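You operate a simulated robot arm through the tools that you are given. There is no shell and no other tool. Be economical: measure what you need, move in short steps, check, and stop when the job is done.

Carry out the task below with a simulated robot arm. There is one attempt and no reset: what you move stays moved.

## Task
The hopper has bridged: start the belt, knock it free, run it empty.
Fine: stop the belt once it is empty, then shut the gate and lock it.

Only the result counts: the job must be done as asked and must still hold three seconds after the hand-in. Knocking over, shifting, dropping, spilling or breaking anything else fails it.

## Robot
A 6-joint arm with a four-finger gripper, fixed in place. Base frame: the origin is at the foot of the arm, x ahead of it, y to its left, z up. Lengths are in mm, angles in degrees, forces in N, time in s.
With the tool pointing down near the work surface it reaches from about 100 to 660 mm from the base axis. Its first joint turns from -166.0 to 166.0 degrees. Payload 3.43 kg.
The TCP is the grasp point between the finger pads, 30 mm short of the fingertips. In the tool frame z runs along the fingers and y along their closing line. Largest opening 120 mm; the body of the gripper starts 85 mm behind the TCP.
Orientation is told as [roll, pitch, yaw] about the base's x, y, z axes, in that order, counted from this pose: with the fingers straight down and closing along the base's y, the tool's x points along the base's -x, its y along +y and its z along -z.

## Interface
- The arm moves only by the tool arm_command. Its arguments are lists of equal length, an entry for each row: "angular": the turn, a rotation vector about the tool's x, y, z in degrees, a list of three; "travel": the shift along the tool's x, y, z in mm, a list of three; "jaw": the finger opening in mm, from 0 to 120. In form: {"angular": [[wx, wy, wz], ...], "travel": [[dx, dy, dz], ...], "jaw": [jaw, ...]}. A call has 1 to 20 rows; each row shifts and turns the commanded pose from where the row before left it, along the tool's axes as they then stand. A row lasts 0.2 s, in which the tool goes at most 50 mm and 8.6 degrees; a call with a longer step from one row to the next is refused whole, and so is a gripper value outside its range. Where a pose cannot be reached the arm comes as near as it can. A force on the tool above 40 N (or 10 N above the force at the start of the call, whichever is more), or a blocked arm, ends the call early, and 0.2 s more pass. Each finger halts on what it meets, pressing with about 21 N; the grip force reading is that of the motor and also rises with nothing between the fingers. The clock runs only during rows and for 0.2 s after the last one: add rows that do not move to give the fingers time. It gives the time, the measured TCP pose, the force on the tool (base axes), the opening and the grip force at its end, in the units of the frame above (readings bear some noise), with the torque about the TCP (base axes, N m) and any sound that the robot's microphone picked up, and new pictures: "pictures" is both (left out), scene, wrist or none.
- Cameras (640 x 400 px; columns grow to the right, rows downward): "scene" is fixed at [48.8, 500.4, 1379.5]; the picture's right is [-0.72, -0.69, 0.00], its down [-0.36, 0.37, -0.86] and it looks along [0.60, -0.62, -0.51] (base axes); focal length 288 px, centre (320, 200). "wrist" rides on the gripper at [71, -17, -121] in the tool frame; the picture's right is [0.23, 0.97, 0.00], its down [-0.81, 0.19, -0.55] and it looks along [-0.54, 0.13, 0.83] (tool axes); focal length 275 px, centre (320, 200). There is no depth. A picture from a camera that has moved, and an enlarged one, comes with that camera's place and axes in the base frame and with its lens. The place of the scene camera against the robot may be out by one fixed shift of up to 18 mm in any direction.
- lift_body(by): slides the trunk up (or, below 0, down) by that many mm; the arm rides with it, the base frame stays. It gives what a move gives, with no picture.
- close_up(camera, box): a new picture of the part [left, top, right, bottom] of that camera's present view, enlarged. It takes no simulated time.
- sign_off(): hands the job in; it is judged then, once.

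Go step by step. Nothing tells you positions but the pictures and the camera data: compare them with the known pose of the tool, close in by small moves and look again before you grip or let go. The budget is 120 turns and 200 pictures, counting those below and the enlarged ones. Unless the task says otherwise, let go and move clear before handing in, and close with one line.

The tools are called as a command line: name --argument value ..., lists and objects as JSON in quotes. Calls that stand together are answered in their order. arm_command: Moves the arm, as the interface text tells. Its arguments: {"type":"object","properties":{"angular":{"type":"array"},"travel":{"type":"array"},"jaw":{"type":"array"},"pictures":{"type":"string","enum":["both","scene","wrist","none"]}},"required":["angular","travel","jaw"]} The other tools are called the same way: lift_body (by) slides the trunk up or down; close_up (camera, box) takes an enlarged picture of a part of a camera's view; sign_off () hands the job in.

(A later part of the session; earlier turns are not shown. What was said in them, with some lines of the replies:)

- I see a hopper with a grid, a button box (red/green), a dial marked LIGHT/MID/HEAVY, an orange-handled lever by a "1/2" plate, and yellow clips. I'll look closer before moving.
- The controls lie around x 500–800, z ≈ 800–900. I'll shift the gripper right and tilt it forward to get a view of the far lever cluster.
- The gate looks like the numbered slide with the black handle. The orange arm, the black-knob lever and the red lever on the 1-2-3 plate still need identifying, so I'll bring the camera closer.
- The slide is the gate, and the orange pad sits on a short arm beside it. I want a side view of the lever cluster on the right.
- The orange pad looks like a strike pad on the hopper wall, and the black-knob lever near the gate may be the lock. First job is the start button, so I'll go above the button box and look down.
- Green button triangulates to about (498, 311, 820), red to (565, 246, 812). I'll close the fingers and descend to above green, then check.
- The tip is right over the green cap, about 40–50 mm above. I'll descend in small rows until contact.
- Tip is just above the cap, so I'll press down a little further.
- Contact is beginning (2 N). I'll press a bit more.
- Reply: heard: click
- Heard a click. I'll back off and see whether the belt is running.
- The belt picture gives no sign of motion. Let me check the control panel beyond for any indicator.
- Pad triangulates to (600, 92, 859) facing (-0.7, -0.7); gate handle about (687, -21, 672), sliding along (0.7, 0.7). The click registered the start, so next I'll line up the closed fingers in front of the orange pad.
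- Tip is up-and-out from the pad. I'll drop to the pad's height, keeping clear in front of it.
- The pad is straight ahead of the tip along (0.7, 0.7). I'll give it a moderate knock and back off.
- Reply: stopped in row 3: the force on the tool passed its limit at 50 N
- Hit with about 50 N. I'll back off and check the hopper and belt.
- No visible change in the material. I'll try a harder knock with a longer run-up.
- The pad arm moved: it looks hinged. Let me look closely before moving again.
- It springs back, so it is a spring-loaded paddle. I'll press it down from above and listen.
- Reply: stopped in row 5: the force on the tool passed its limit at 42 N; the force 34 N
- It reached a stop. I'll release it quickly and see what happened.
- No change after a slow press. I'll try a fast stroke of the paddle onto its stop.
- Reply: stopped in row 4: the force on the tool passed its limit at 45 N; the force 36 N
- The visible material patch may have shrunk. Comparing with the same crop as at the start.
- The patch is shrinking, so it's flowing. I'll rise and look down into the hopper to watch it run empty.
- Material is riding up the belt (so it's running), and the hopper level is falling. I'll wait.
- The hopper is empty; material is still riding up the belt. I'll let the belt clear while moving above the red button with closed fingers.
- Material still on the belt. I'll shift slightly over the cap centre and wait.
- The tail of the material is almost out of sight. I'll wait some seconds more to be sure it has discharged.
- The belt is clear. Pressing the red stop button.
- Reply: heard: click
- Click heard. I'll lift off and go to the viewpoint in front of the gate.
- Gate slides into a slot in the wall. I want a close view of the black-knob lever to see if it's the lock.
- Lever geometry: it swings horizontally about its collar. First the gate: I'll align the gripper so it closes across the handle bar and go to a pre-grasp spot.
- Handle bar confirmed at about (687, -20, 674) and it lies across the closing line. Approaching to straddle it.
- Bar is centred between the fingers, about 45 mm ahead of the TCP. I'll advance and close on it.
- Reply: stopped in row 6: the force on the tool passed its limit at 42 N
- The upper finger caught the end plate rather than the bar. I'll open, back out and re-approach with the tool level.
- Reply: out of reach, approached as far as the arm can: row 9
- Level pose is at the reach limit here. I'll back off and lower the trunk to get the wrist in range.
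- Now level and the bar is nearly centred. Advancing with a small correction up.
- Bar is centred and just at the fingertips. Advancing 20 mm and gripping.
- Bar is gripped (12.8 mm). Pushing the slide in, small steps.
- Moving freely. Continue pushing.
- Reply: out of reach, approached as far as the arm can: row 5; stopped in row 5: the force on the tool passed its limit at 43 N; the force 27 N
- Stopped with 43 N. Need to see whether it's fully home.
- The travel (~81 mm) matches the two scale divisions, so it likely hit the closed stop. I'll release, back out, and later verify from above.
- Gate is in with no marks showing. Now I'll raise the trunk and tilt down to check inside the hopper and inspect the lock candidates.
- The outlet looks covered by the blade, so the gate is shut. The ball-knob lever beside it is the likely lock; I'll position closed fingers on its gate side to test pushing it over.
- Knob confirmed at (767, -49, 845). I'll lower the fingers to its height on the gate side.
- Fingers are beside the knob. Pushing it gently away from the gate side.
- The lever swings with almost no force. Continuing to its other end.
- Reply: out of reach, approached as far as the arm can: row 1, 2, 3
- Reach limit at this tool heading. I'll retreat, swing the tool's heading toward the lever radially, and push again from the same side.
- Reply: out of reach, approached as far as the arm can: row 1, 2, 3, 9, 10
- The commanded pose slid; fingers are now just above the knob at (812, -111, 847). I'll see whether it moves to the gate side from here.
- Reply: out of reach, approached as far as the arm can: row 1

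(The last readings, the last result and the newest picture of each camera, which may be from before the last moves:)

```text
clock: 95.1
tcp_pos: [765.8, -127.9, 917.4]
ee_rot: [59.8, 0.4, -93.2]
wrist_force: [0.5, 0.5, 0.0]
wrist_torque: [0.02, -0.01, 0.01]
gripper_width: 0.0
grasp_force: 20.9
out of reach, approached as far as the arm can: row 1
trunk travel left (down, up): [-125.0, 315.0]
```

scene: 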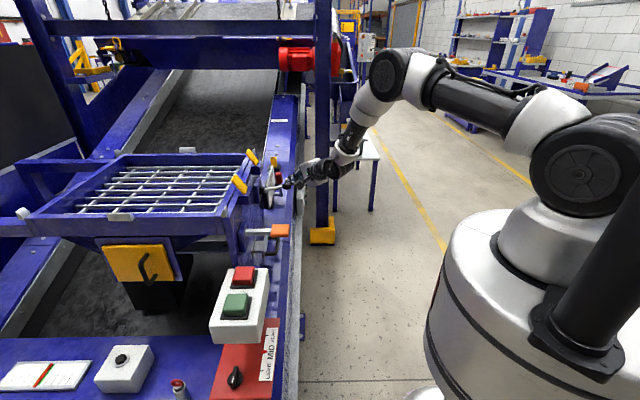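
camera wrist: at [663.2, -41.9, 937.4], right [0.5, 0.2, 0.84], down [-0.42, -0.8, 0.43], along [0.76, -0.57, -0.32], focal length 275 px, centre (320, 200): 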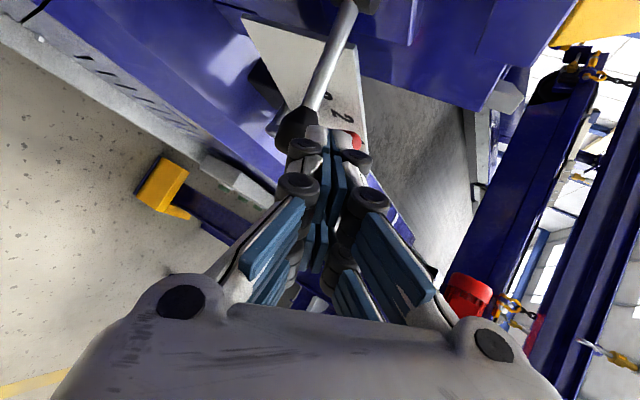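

arm_command --angular '[[0, 7, -4.1], [0, 7, -4.1], [0, 7, -4.1], [0, 0, 0]]' --travel '[[0, 0, 0], [0, 0, 0], [0, 0, 0], [0, 0, 0]]' --jaw '[0, 0, 0, 0]'

```text
clock: 96.1
tcp_pos: [766.8, -126.8, 919.3]
ee_rot: [60.1, -0.1, -69.5]
wrist_force: [0.2, -0.1, 0.0]
wrist_torque: [0.0, -0.02, 0.02]
gripper_width: 0.1
grasp_force: 21.2
trunk travel left (down, up): [-125.0, 315.0]
camera wrist: at [637.1, -100.7, 963.5], right [0.37, 0.39, 0.84], down [-0.08, -0.89, 0.44], along [0.92, -0.23, -0.3], focal length 275 px, centre (320, 200)
```

scene: 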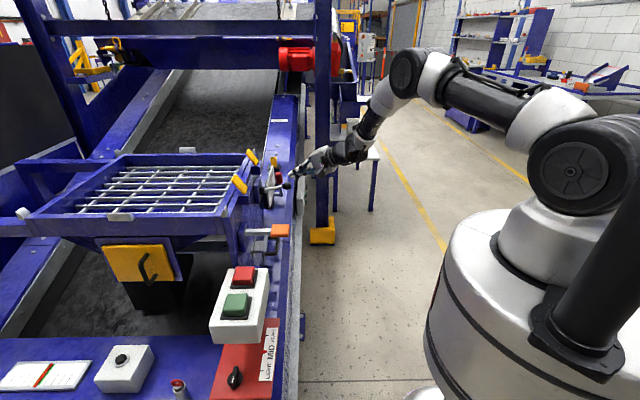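
wrist: 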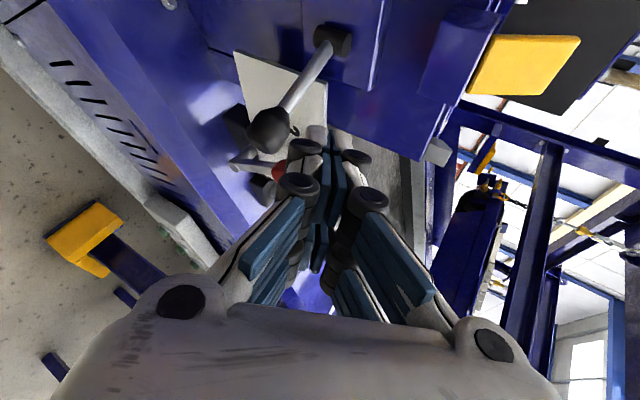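

Reachable now. Knob at about (813, -113, 847); I'll shift to its gate side, lower, and push along (0.7, -0.7).

arm_command --angular '[[0, 0, 0], [0, 0, 0], [0, 0, 0], [0, 0, 0]]' --travel '[[30, 0, 0], [0, -22, 24], [0, -21, 23], [0, 0, 0]]' --jaw '[0, 0, 0, 0]'

close_up --camera "scene" --box '[220, 130, 340, 230]'

```text
clock: 97.1
tcp_pos: [774.1, -94.8, 857.2]
ee_rot: [60.1, -0.2, -69.6]
wrist_force: [0.5, 0.7, 0.6]
wrist_torque: [0.0, 0.02, -0.04]
gripper_width: 0.0
grasp_force: 21.3
trunk travel left (down, up): [-125.0, 315.0]
camera wrist: at [646.1, -67.0, 902.6], right [0.37, 0.39, 0.84], down [-0.08, -0.89, 0.44], along [0.92, -0.23, -0.3], focal length 275 px, centre (320, 200)
```

scene: 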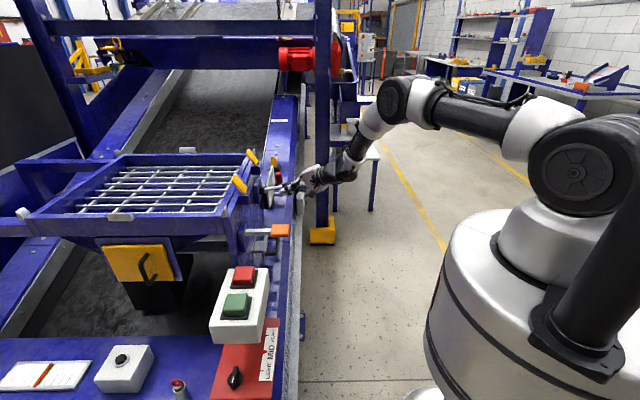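
wrist: 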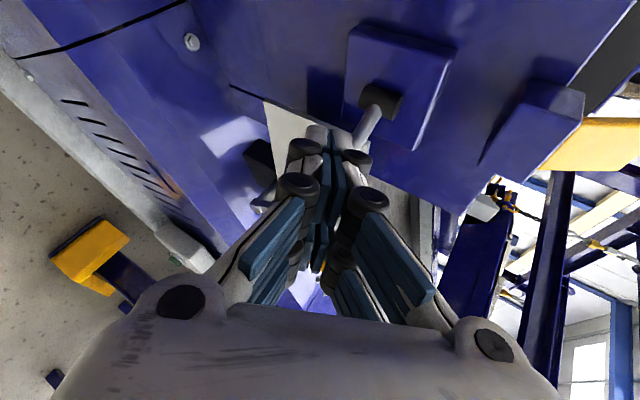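

```text
4.00 times, centred on (280, 180) of scene
camera zoom: at [48.8, 500.4, 1379.5], right [-0.72, -0.69, 0.0], down [-0.36, 0.37, -0.86], along [0.6, -0.62, -0.51], focal length 1152 px, centre (480, 280)
```

zoom: 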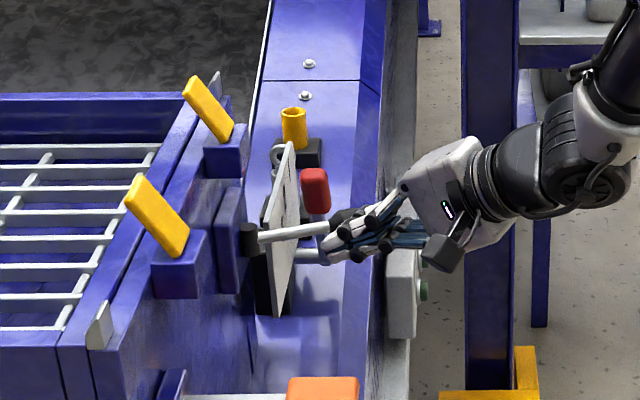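

In place beside the knob. Pushing on in small steps.

arm_command --angular '[[0, 0, 0], [0, 0, 0], [0, 0, 0], [0, 0, 0], [0, 0, 0], [0, 0, 0], [0, 0, 0]]' --travel '[[-7.3, 1.7, 2.9], [-7.3, 1.7, 2.9], [-7.3, 1.7, 2.9], [-7.3, 1.7, 2.9], [-7.3, 1.7, 2.9], [-7.3, 1.7, 2.9], [0, 0, 0]]' --jaw '[0, 0, 0, 0, 0, 0, 0]' --pictures "none"

close_up --camera "scene" --box '[220, 130, 340, 230]'

```text
clock: 98.7
tcp_pos: [806.8, -125.8, 858.8]
ee_rot: [60.1, -0.2, -69.5]
wrist_force: [-22.2, 3.1, 6.2]
wrist_torque: [0.01, -0.03, 0.0]
gripper_width: 0.0
grasp_force: 20.6
trunk travel left (down, up): [-125.0, 315.0]
```

```text
4.00 times, centred on (280, 180) of scene
camera zoom: at [48.8, 500.4, 1379.5], right [-0.72, -0.69, 0.0], down [-0.36, 0.37, -0.86], along [0.6, -0.62, -0.51], focal length 1152 px, centre (480, 280)
```

zoom: 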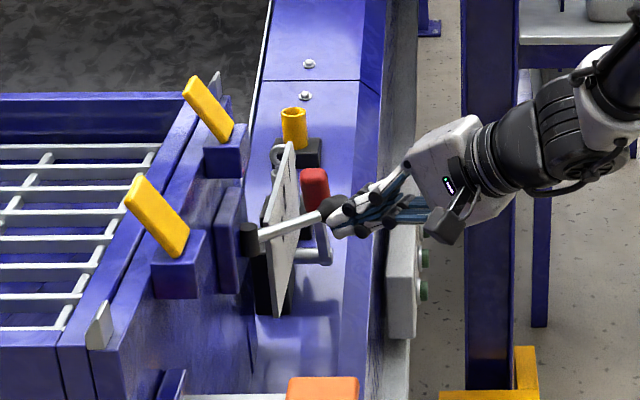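

Force rose to 22 N: probably its end stop. A touch more to confirm, then back off and look.

arm_command --angular '[[0, 0, 0], [0, 0, 0]]' --travel '[[-4, 1, 0], [0, 0, 0]]' --jaw '[0, 0]' --pictures "none"

arm_command --angular '[[0, 0, 0], [0, 0, 0], [0, 0, 0], [0, 0, 0]]' --travel '[[25, 0, 0], [0, 20, -40], [0, 20, -40], [0, 0, 0]]' --jaw '[0, 0, 0, 0]'

close_up --camera "scene" --box '[220, 130, 340, 230]'

close_up --camera "wrist" --box '[180, 20, 440, 200]'

```text
clock: 99.3
tcp_pos: [810.1, -130.3, 860.1]
ee_rot: [60.2, -0.2, -69.6]
wrist_force: [-17.4, 1.2, 6.2]
wrist_torque: [0.04, -0.03, 0.01]
gripper_width: 0.0
grasp_force: 21.2
trunk travel left (down, up): [-125.0, 315.0]
```

```text
clock: 100.3
tcp_pos: [754.8, -122.2, 931.8]
ee_rot: [60.1, -0.1, -69.6]
wrist_force: [-0.4, -0.5, 0.8]
wrist_torque: [-0.01, -0.03, 0.03]
gripper_width: 0.0
grasp_force: 21.5
trunk travel left (down, up): [-125.0, 315.0]
camera wrist: at [625.3, -96.1, 978.1], right [0.37, 0.39, 0.84], down [-0.08, -0.89, 0.44], along [0.92, -0.23, -0.3], focal length 275 px, centre (320, 200)
```

scene: 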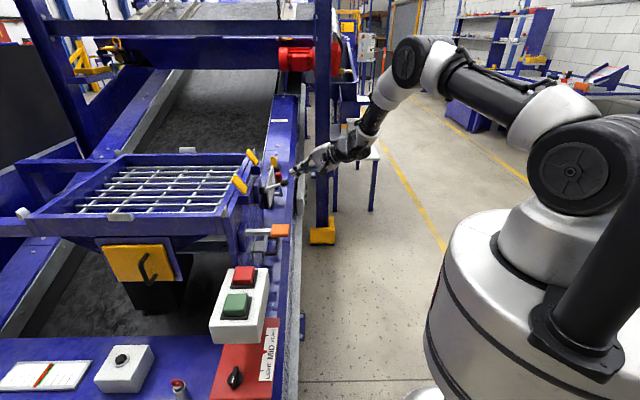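
wrist: 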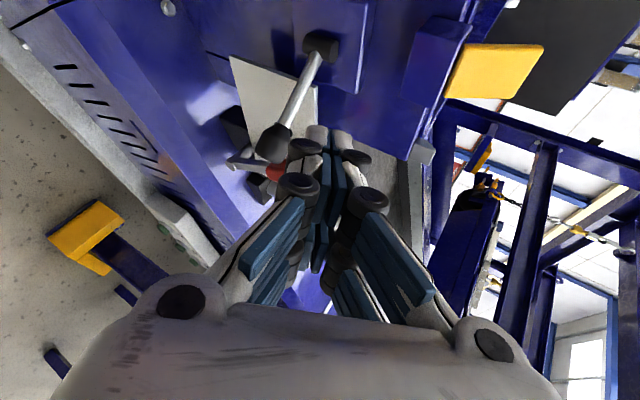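

```text
4.00 times, centred on (280, 180) of scene
camera zoom: at [48.8, 500.4, 1379.5], right [-0.72, -0.69, 0.0], down [-0.36, 0.37, -0.86], along [0.6, -0.62, -0.51], focal length 1152 px, centre (480, 280)
```

zoom: 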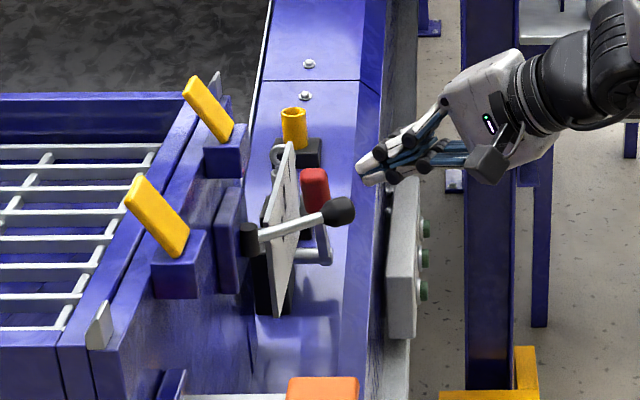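

```text
2.22 times, centred on (310, 110) of wrist
camera zoom: at [625.3, -96.1, 978.1], right [0.37, 0.39, 0.84], down [-0.08, -0.89, 0.44], along [0.92, -0.23, -0.3], focal length 612 px, centre (342, 400)
```

zoom: 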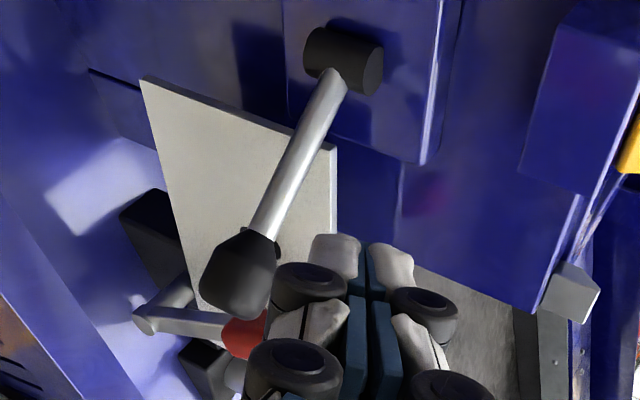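

The lever now sits at its other end and stays. To confirm it's the lock, I'll regrip the gate handle and tug gently. First retreat and re-orient.

arm_command --angular '[[0, 0, 0], [0, 0, 0], [0, 7, -4.1], [0, 7, -4.1], [0, 7, -4.1], [-7.5, 0, 0], [-7.5, 0, 0], [-7.5, 0, 0], [-7.5, 0, 0], [0, 0, 0]]' --travel '[[0, 0, -45], [0, 0, -45], [0, 0, 0], [0, 0, 0], [0, 0, 0], [0, 0, 0], [0, 0, 0], [0, 0, 0], [0, 0, 0], [0, 0, 0]]' --jaw '[50, 50, 50, 50, 50, 50, 50, 50, 50, 50]' --pictures "none"

lift_body --by -110

```text
clock: 102.5
tcp_pos: [682.0, -151.4, 976.6]
ee_rot: [90.0, -0.3, -45.1]
wrist_force: [-0.9, 0.4, 0.4]
wrist_torque: [-0.01, -0.03, 0.0]
gripper_width: 49.7
grasp_force: 0.1
trunk travel left (down, up): [-125.0, 315.0]
```

```text
clock: 103.9
tcp_pos: [681.6, -150.8, 867.3]
ee_rot: [90.1, -0.3, -45.3]
wrist_force: [-0.9, 0.2, -0.4]
wrist_torque: [0.01, -0.03, 0.01]
gripper_width: 50.1
grasp_force: 0.1
trunk travel left (down, up): [-15.0, 425.0]
```

arm_command --angular '[[0, 0, 0], [0, 0, 0], [0, 0, 0], [0, 0, 0], [0, 0, 0], [0, 0, 0], [0, 0, 0]]' --travel '[[47, 0, 0], [47, 0, 0], [0, -45, 0], [0, -45, 0], [0, -45, 0], [0, -45, 0], [0, 0, 0]]' --jaw '[50, 50, 50, 50, 50, 50, 50]'

```text
clock: 105.5
tcp_pos: [615.1, -83.5, 686.7]
ee_rot: [90.1, -0.3, -45.1]
wrist_force: [0.2, 1.0, 0.1]
wrist_torque: [0.02, -0.02, -0.03]
gripper_width: 49.9
grasp_force: 0.0
trunk travel left (down, up): [-15.0, 425.0]
camera wrist: at [480.3, -119.8, 669.8], right [-0.17, 0.17, 0.97], down [0.18, -0.96, 0.2], along [0.97, 0.21, 0.13], focal length 275 px, centre (320, 200)
```

scene: 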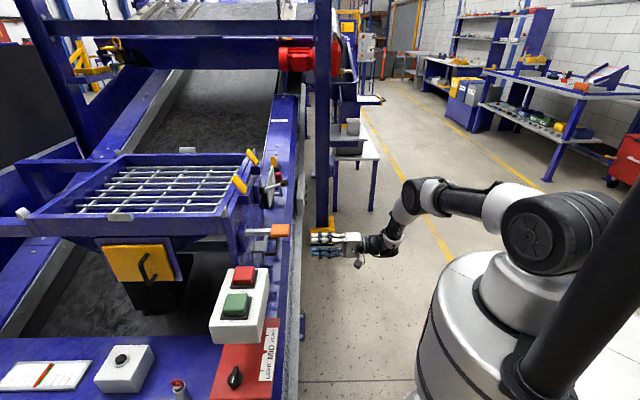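
wrist: 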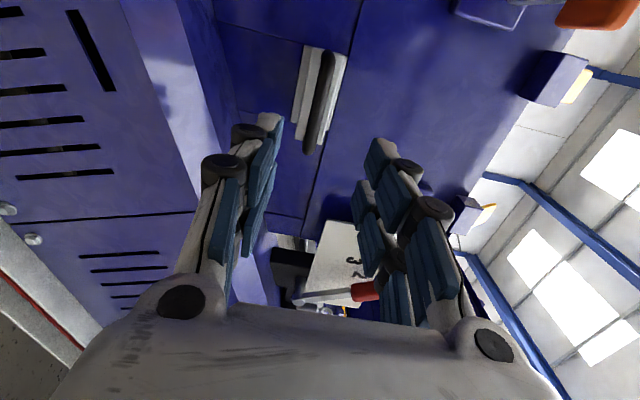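

Same line as before; advance 145 mm to straddle the bar, grip.

arm_command --angular '[[0, 0, 0], [0, 0, 0], [0, 0, 0], [0, 0, 0], [0, 0, 0], [0, 0, 0], [0, 0, 0], [0, 0, 0], [0, 0, 0]]' --travel '[[-2, 2, 40], [0, 0, 40], [0, 0, 40], [0, 0, 24], [0, 0, 0], [0, 0, 0], [0, 0, 0], [0, 0, 0], [0, 0, 0]]' --jaw '[50, 50, 50, 50, 50, 0, 0, 0, 0]' --pictures "wrist"

close_up --camera "scene" --box '[225, 185, 325, 265]'

```text
clock: 107.5
tcp_pos: [718.9, 15.1, 684.8]
ee_rot: [89.7, -0.1, -45.4]
wrist_force: [1.6, 0.6, -15.4]
wrist_torque: [0.02, 0.28, -0.69]
gripper_width: 13.2
grasp_force: 37.7
trunk travel left (down, up): [-15.0, 425.0]
camera wrist: at [583.4, -20.2, 668.9], right [-0.16, 0.17, 0.97], down [0.18, -0.96, 0.2], along [0.97, 0.2, 0.12], focal length 275 px, centre (320, 200)
```

wrist: 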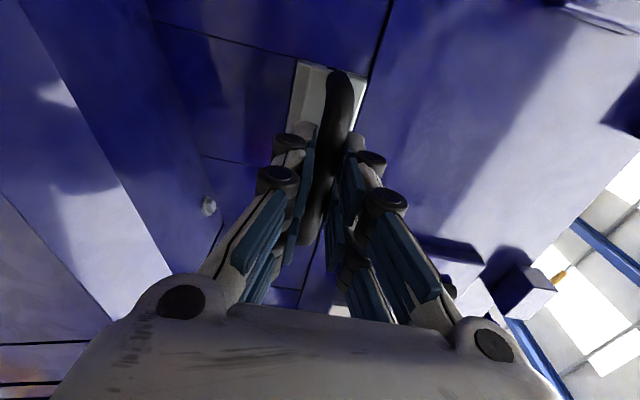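

```text
5.00 times, centred on (275, 225) of scene
camera zoom: at [48.8, 500.4, 1379.5], right [-0.72, -0.69, 0.0], down [-0.36, 0.37, -0.86], along [0.6, -0.62, -0.51], focal length 1440 px, centre (545, 75)
```

zoom: 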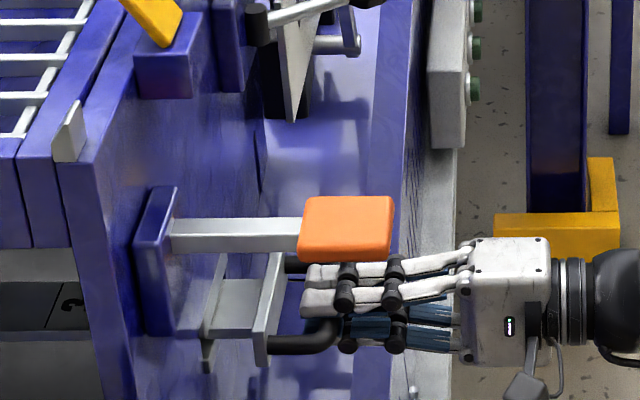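

Gripped. Gentle tug outward, 12 mm commanded.

arm_command --angular '[[0, 0, 0], [0, 0, 0], [0, 0, 0], [0, 0, 0]]' --travel '[[0, -2, -4], [0, 0, -4], [0, 0, -4], [0, 0, 0]]' --jaw '[0, 0, 0, 0]' --pictures "none"

close_up --camera "scene" --box '[225, 185, 325, 265]'

```text
clock: 108.0
tcp_pos: [718.2, 14.0, 684.9]
ee_rot: [89.6, -0.2, -45.0]
wrist_force: [21.5, 8.4, -10.0]
wrist_torque: [0.31, 0.49, -0.13]
gripper_width: 13.1
grasp_force: 44.8
trunk travel left (down, up): [-15.0, 425.0]
stopped in row 2: the force on the tool passed its limit at 43 N (the readings are from after the stop); the commanded pose is now the measured one
```

```text
5.00 times, centred on (275, 225) of scene
camera zoom: at [48.8, 500.4, 1379.5], right [-0.72, -0.69, 0.0], down [-0.36, 0.37, -0.86], along [0.6, -0.62, -0.51], focal length 1440 px, centre (545, 75)
```

zoom: 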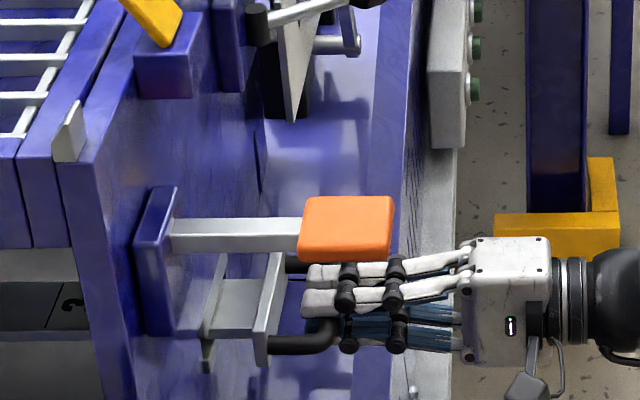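

The gate holds against 43 N where before it slid freely, so the lever is the lock and it's engaged. Releasing and backing clear.

arm_command --angular '[[0, 0, 0], [0, 0, 0], [0, 0, 0], [0, 0, 0], [0, 0, 0], [0, 0, 0], [0, 0, 0], [0, 0, 0]]' --travel '[[0, 0, 0], [0, 0, 0], [0, 0, -25], [0, 0, -40], [0, 0, -40], [0, 0, -45], [0, 0, -45], [0, 0, 0]]' --jaw '[50, 50, 50, 50, 50, 50, 50, 50]' --pictures "scene"

close_up --camera "scene" --box '[10, 60, 330, 330]'

close_up --camera "scene" --box '[225, 165, 325, 265]'

```text
clock: 109.8
tcp_pos: [576.3, -124.5, 687.4]
ee_rot: [89.9, -0.4, -45.0]
wrist_force: [-0.3, 0.5, 0.6]
wrist_torque: [0.04, -0.01, 0.01]
gripper_width: 49.6
grasp_force: 0.0
trunk travel left (down, up): [-15.0, 425.0]
```

scene: 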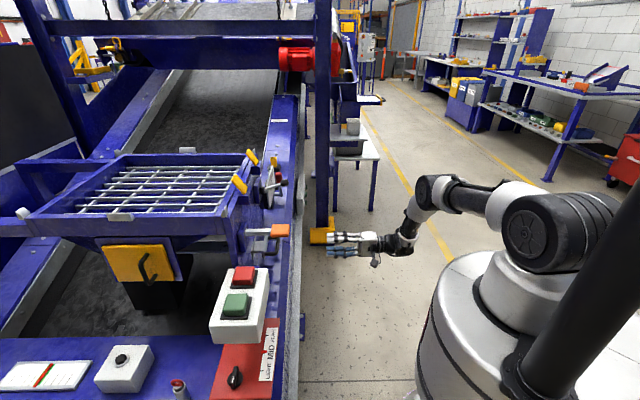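

```text
1.48 times, centred on (170, 195) of scene
camera zoom: at [48.8, 500.4, 1379.5], right [-0.72, -0.69, 0.0], down [-0.36, 0.37, -0.86], along [0.6, -0.62, -0.51], focal length 427 px, centre (542, 207)
```

zoom: 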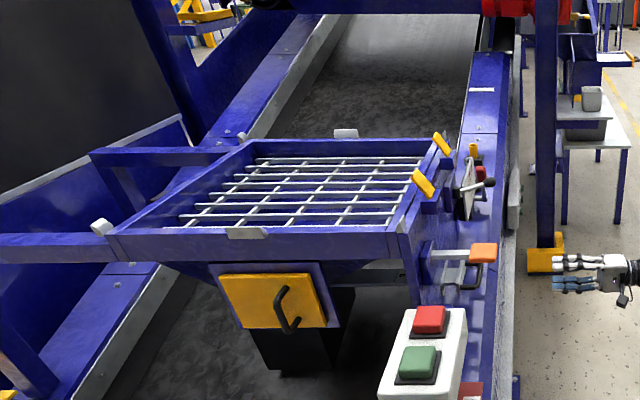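

```text
4.00 times, centred on (275, 215) of scene
camera zoom: at [48.8, 500.4, 1379.5], right [-0.72, -0.69, 0.0], down [-0.36, 0.37, -0.86], along [0.6, -0.62, -0.51], focal length 1152 px, centre (500, 140)
```

zoom: 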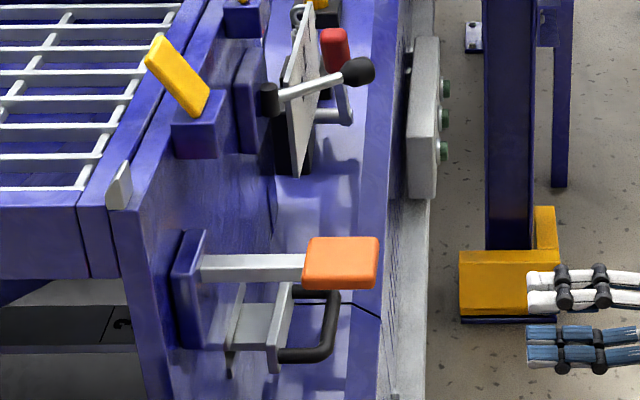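

The belt is stopped and clear, the hopper is empty, the gate is shut and its lock lever is thrown. The arm is clear of everything, so I'm handing in.

sign_off

```text
The job is handed in.
```

The belt was started, the hopper knocked free and run empty, the belt stopped, and the gate shut and locked. The lock held a 43 N tug on the gate. The stop itself I judged from the button click and from not seeing the belt seam pass again in later pictures.
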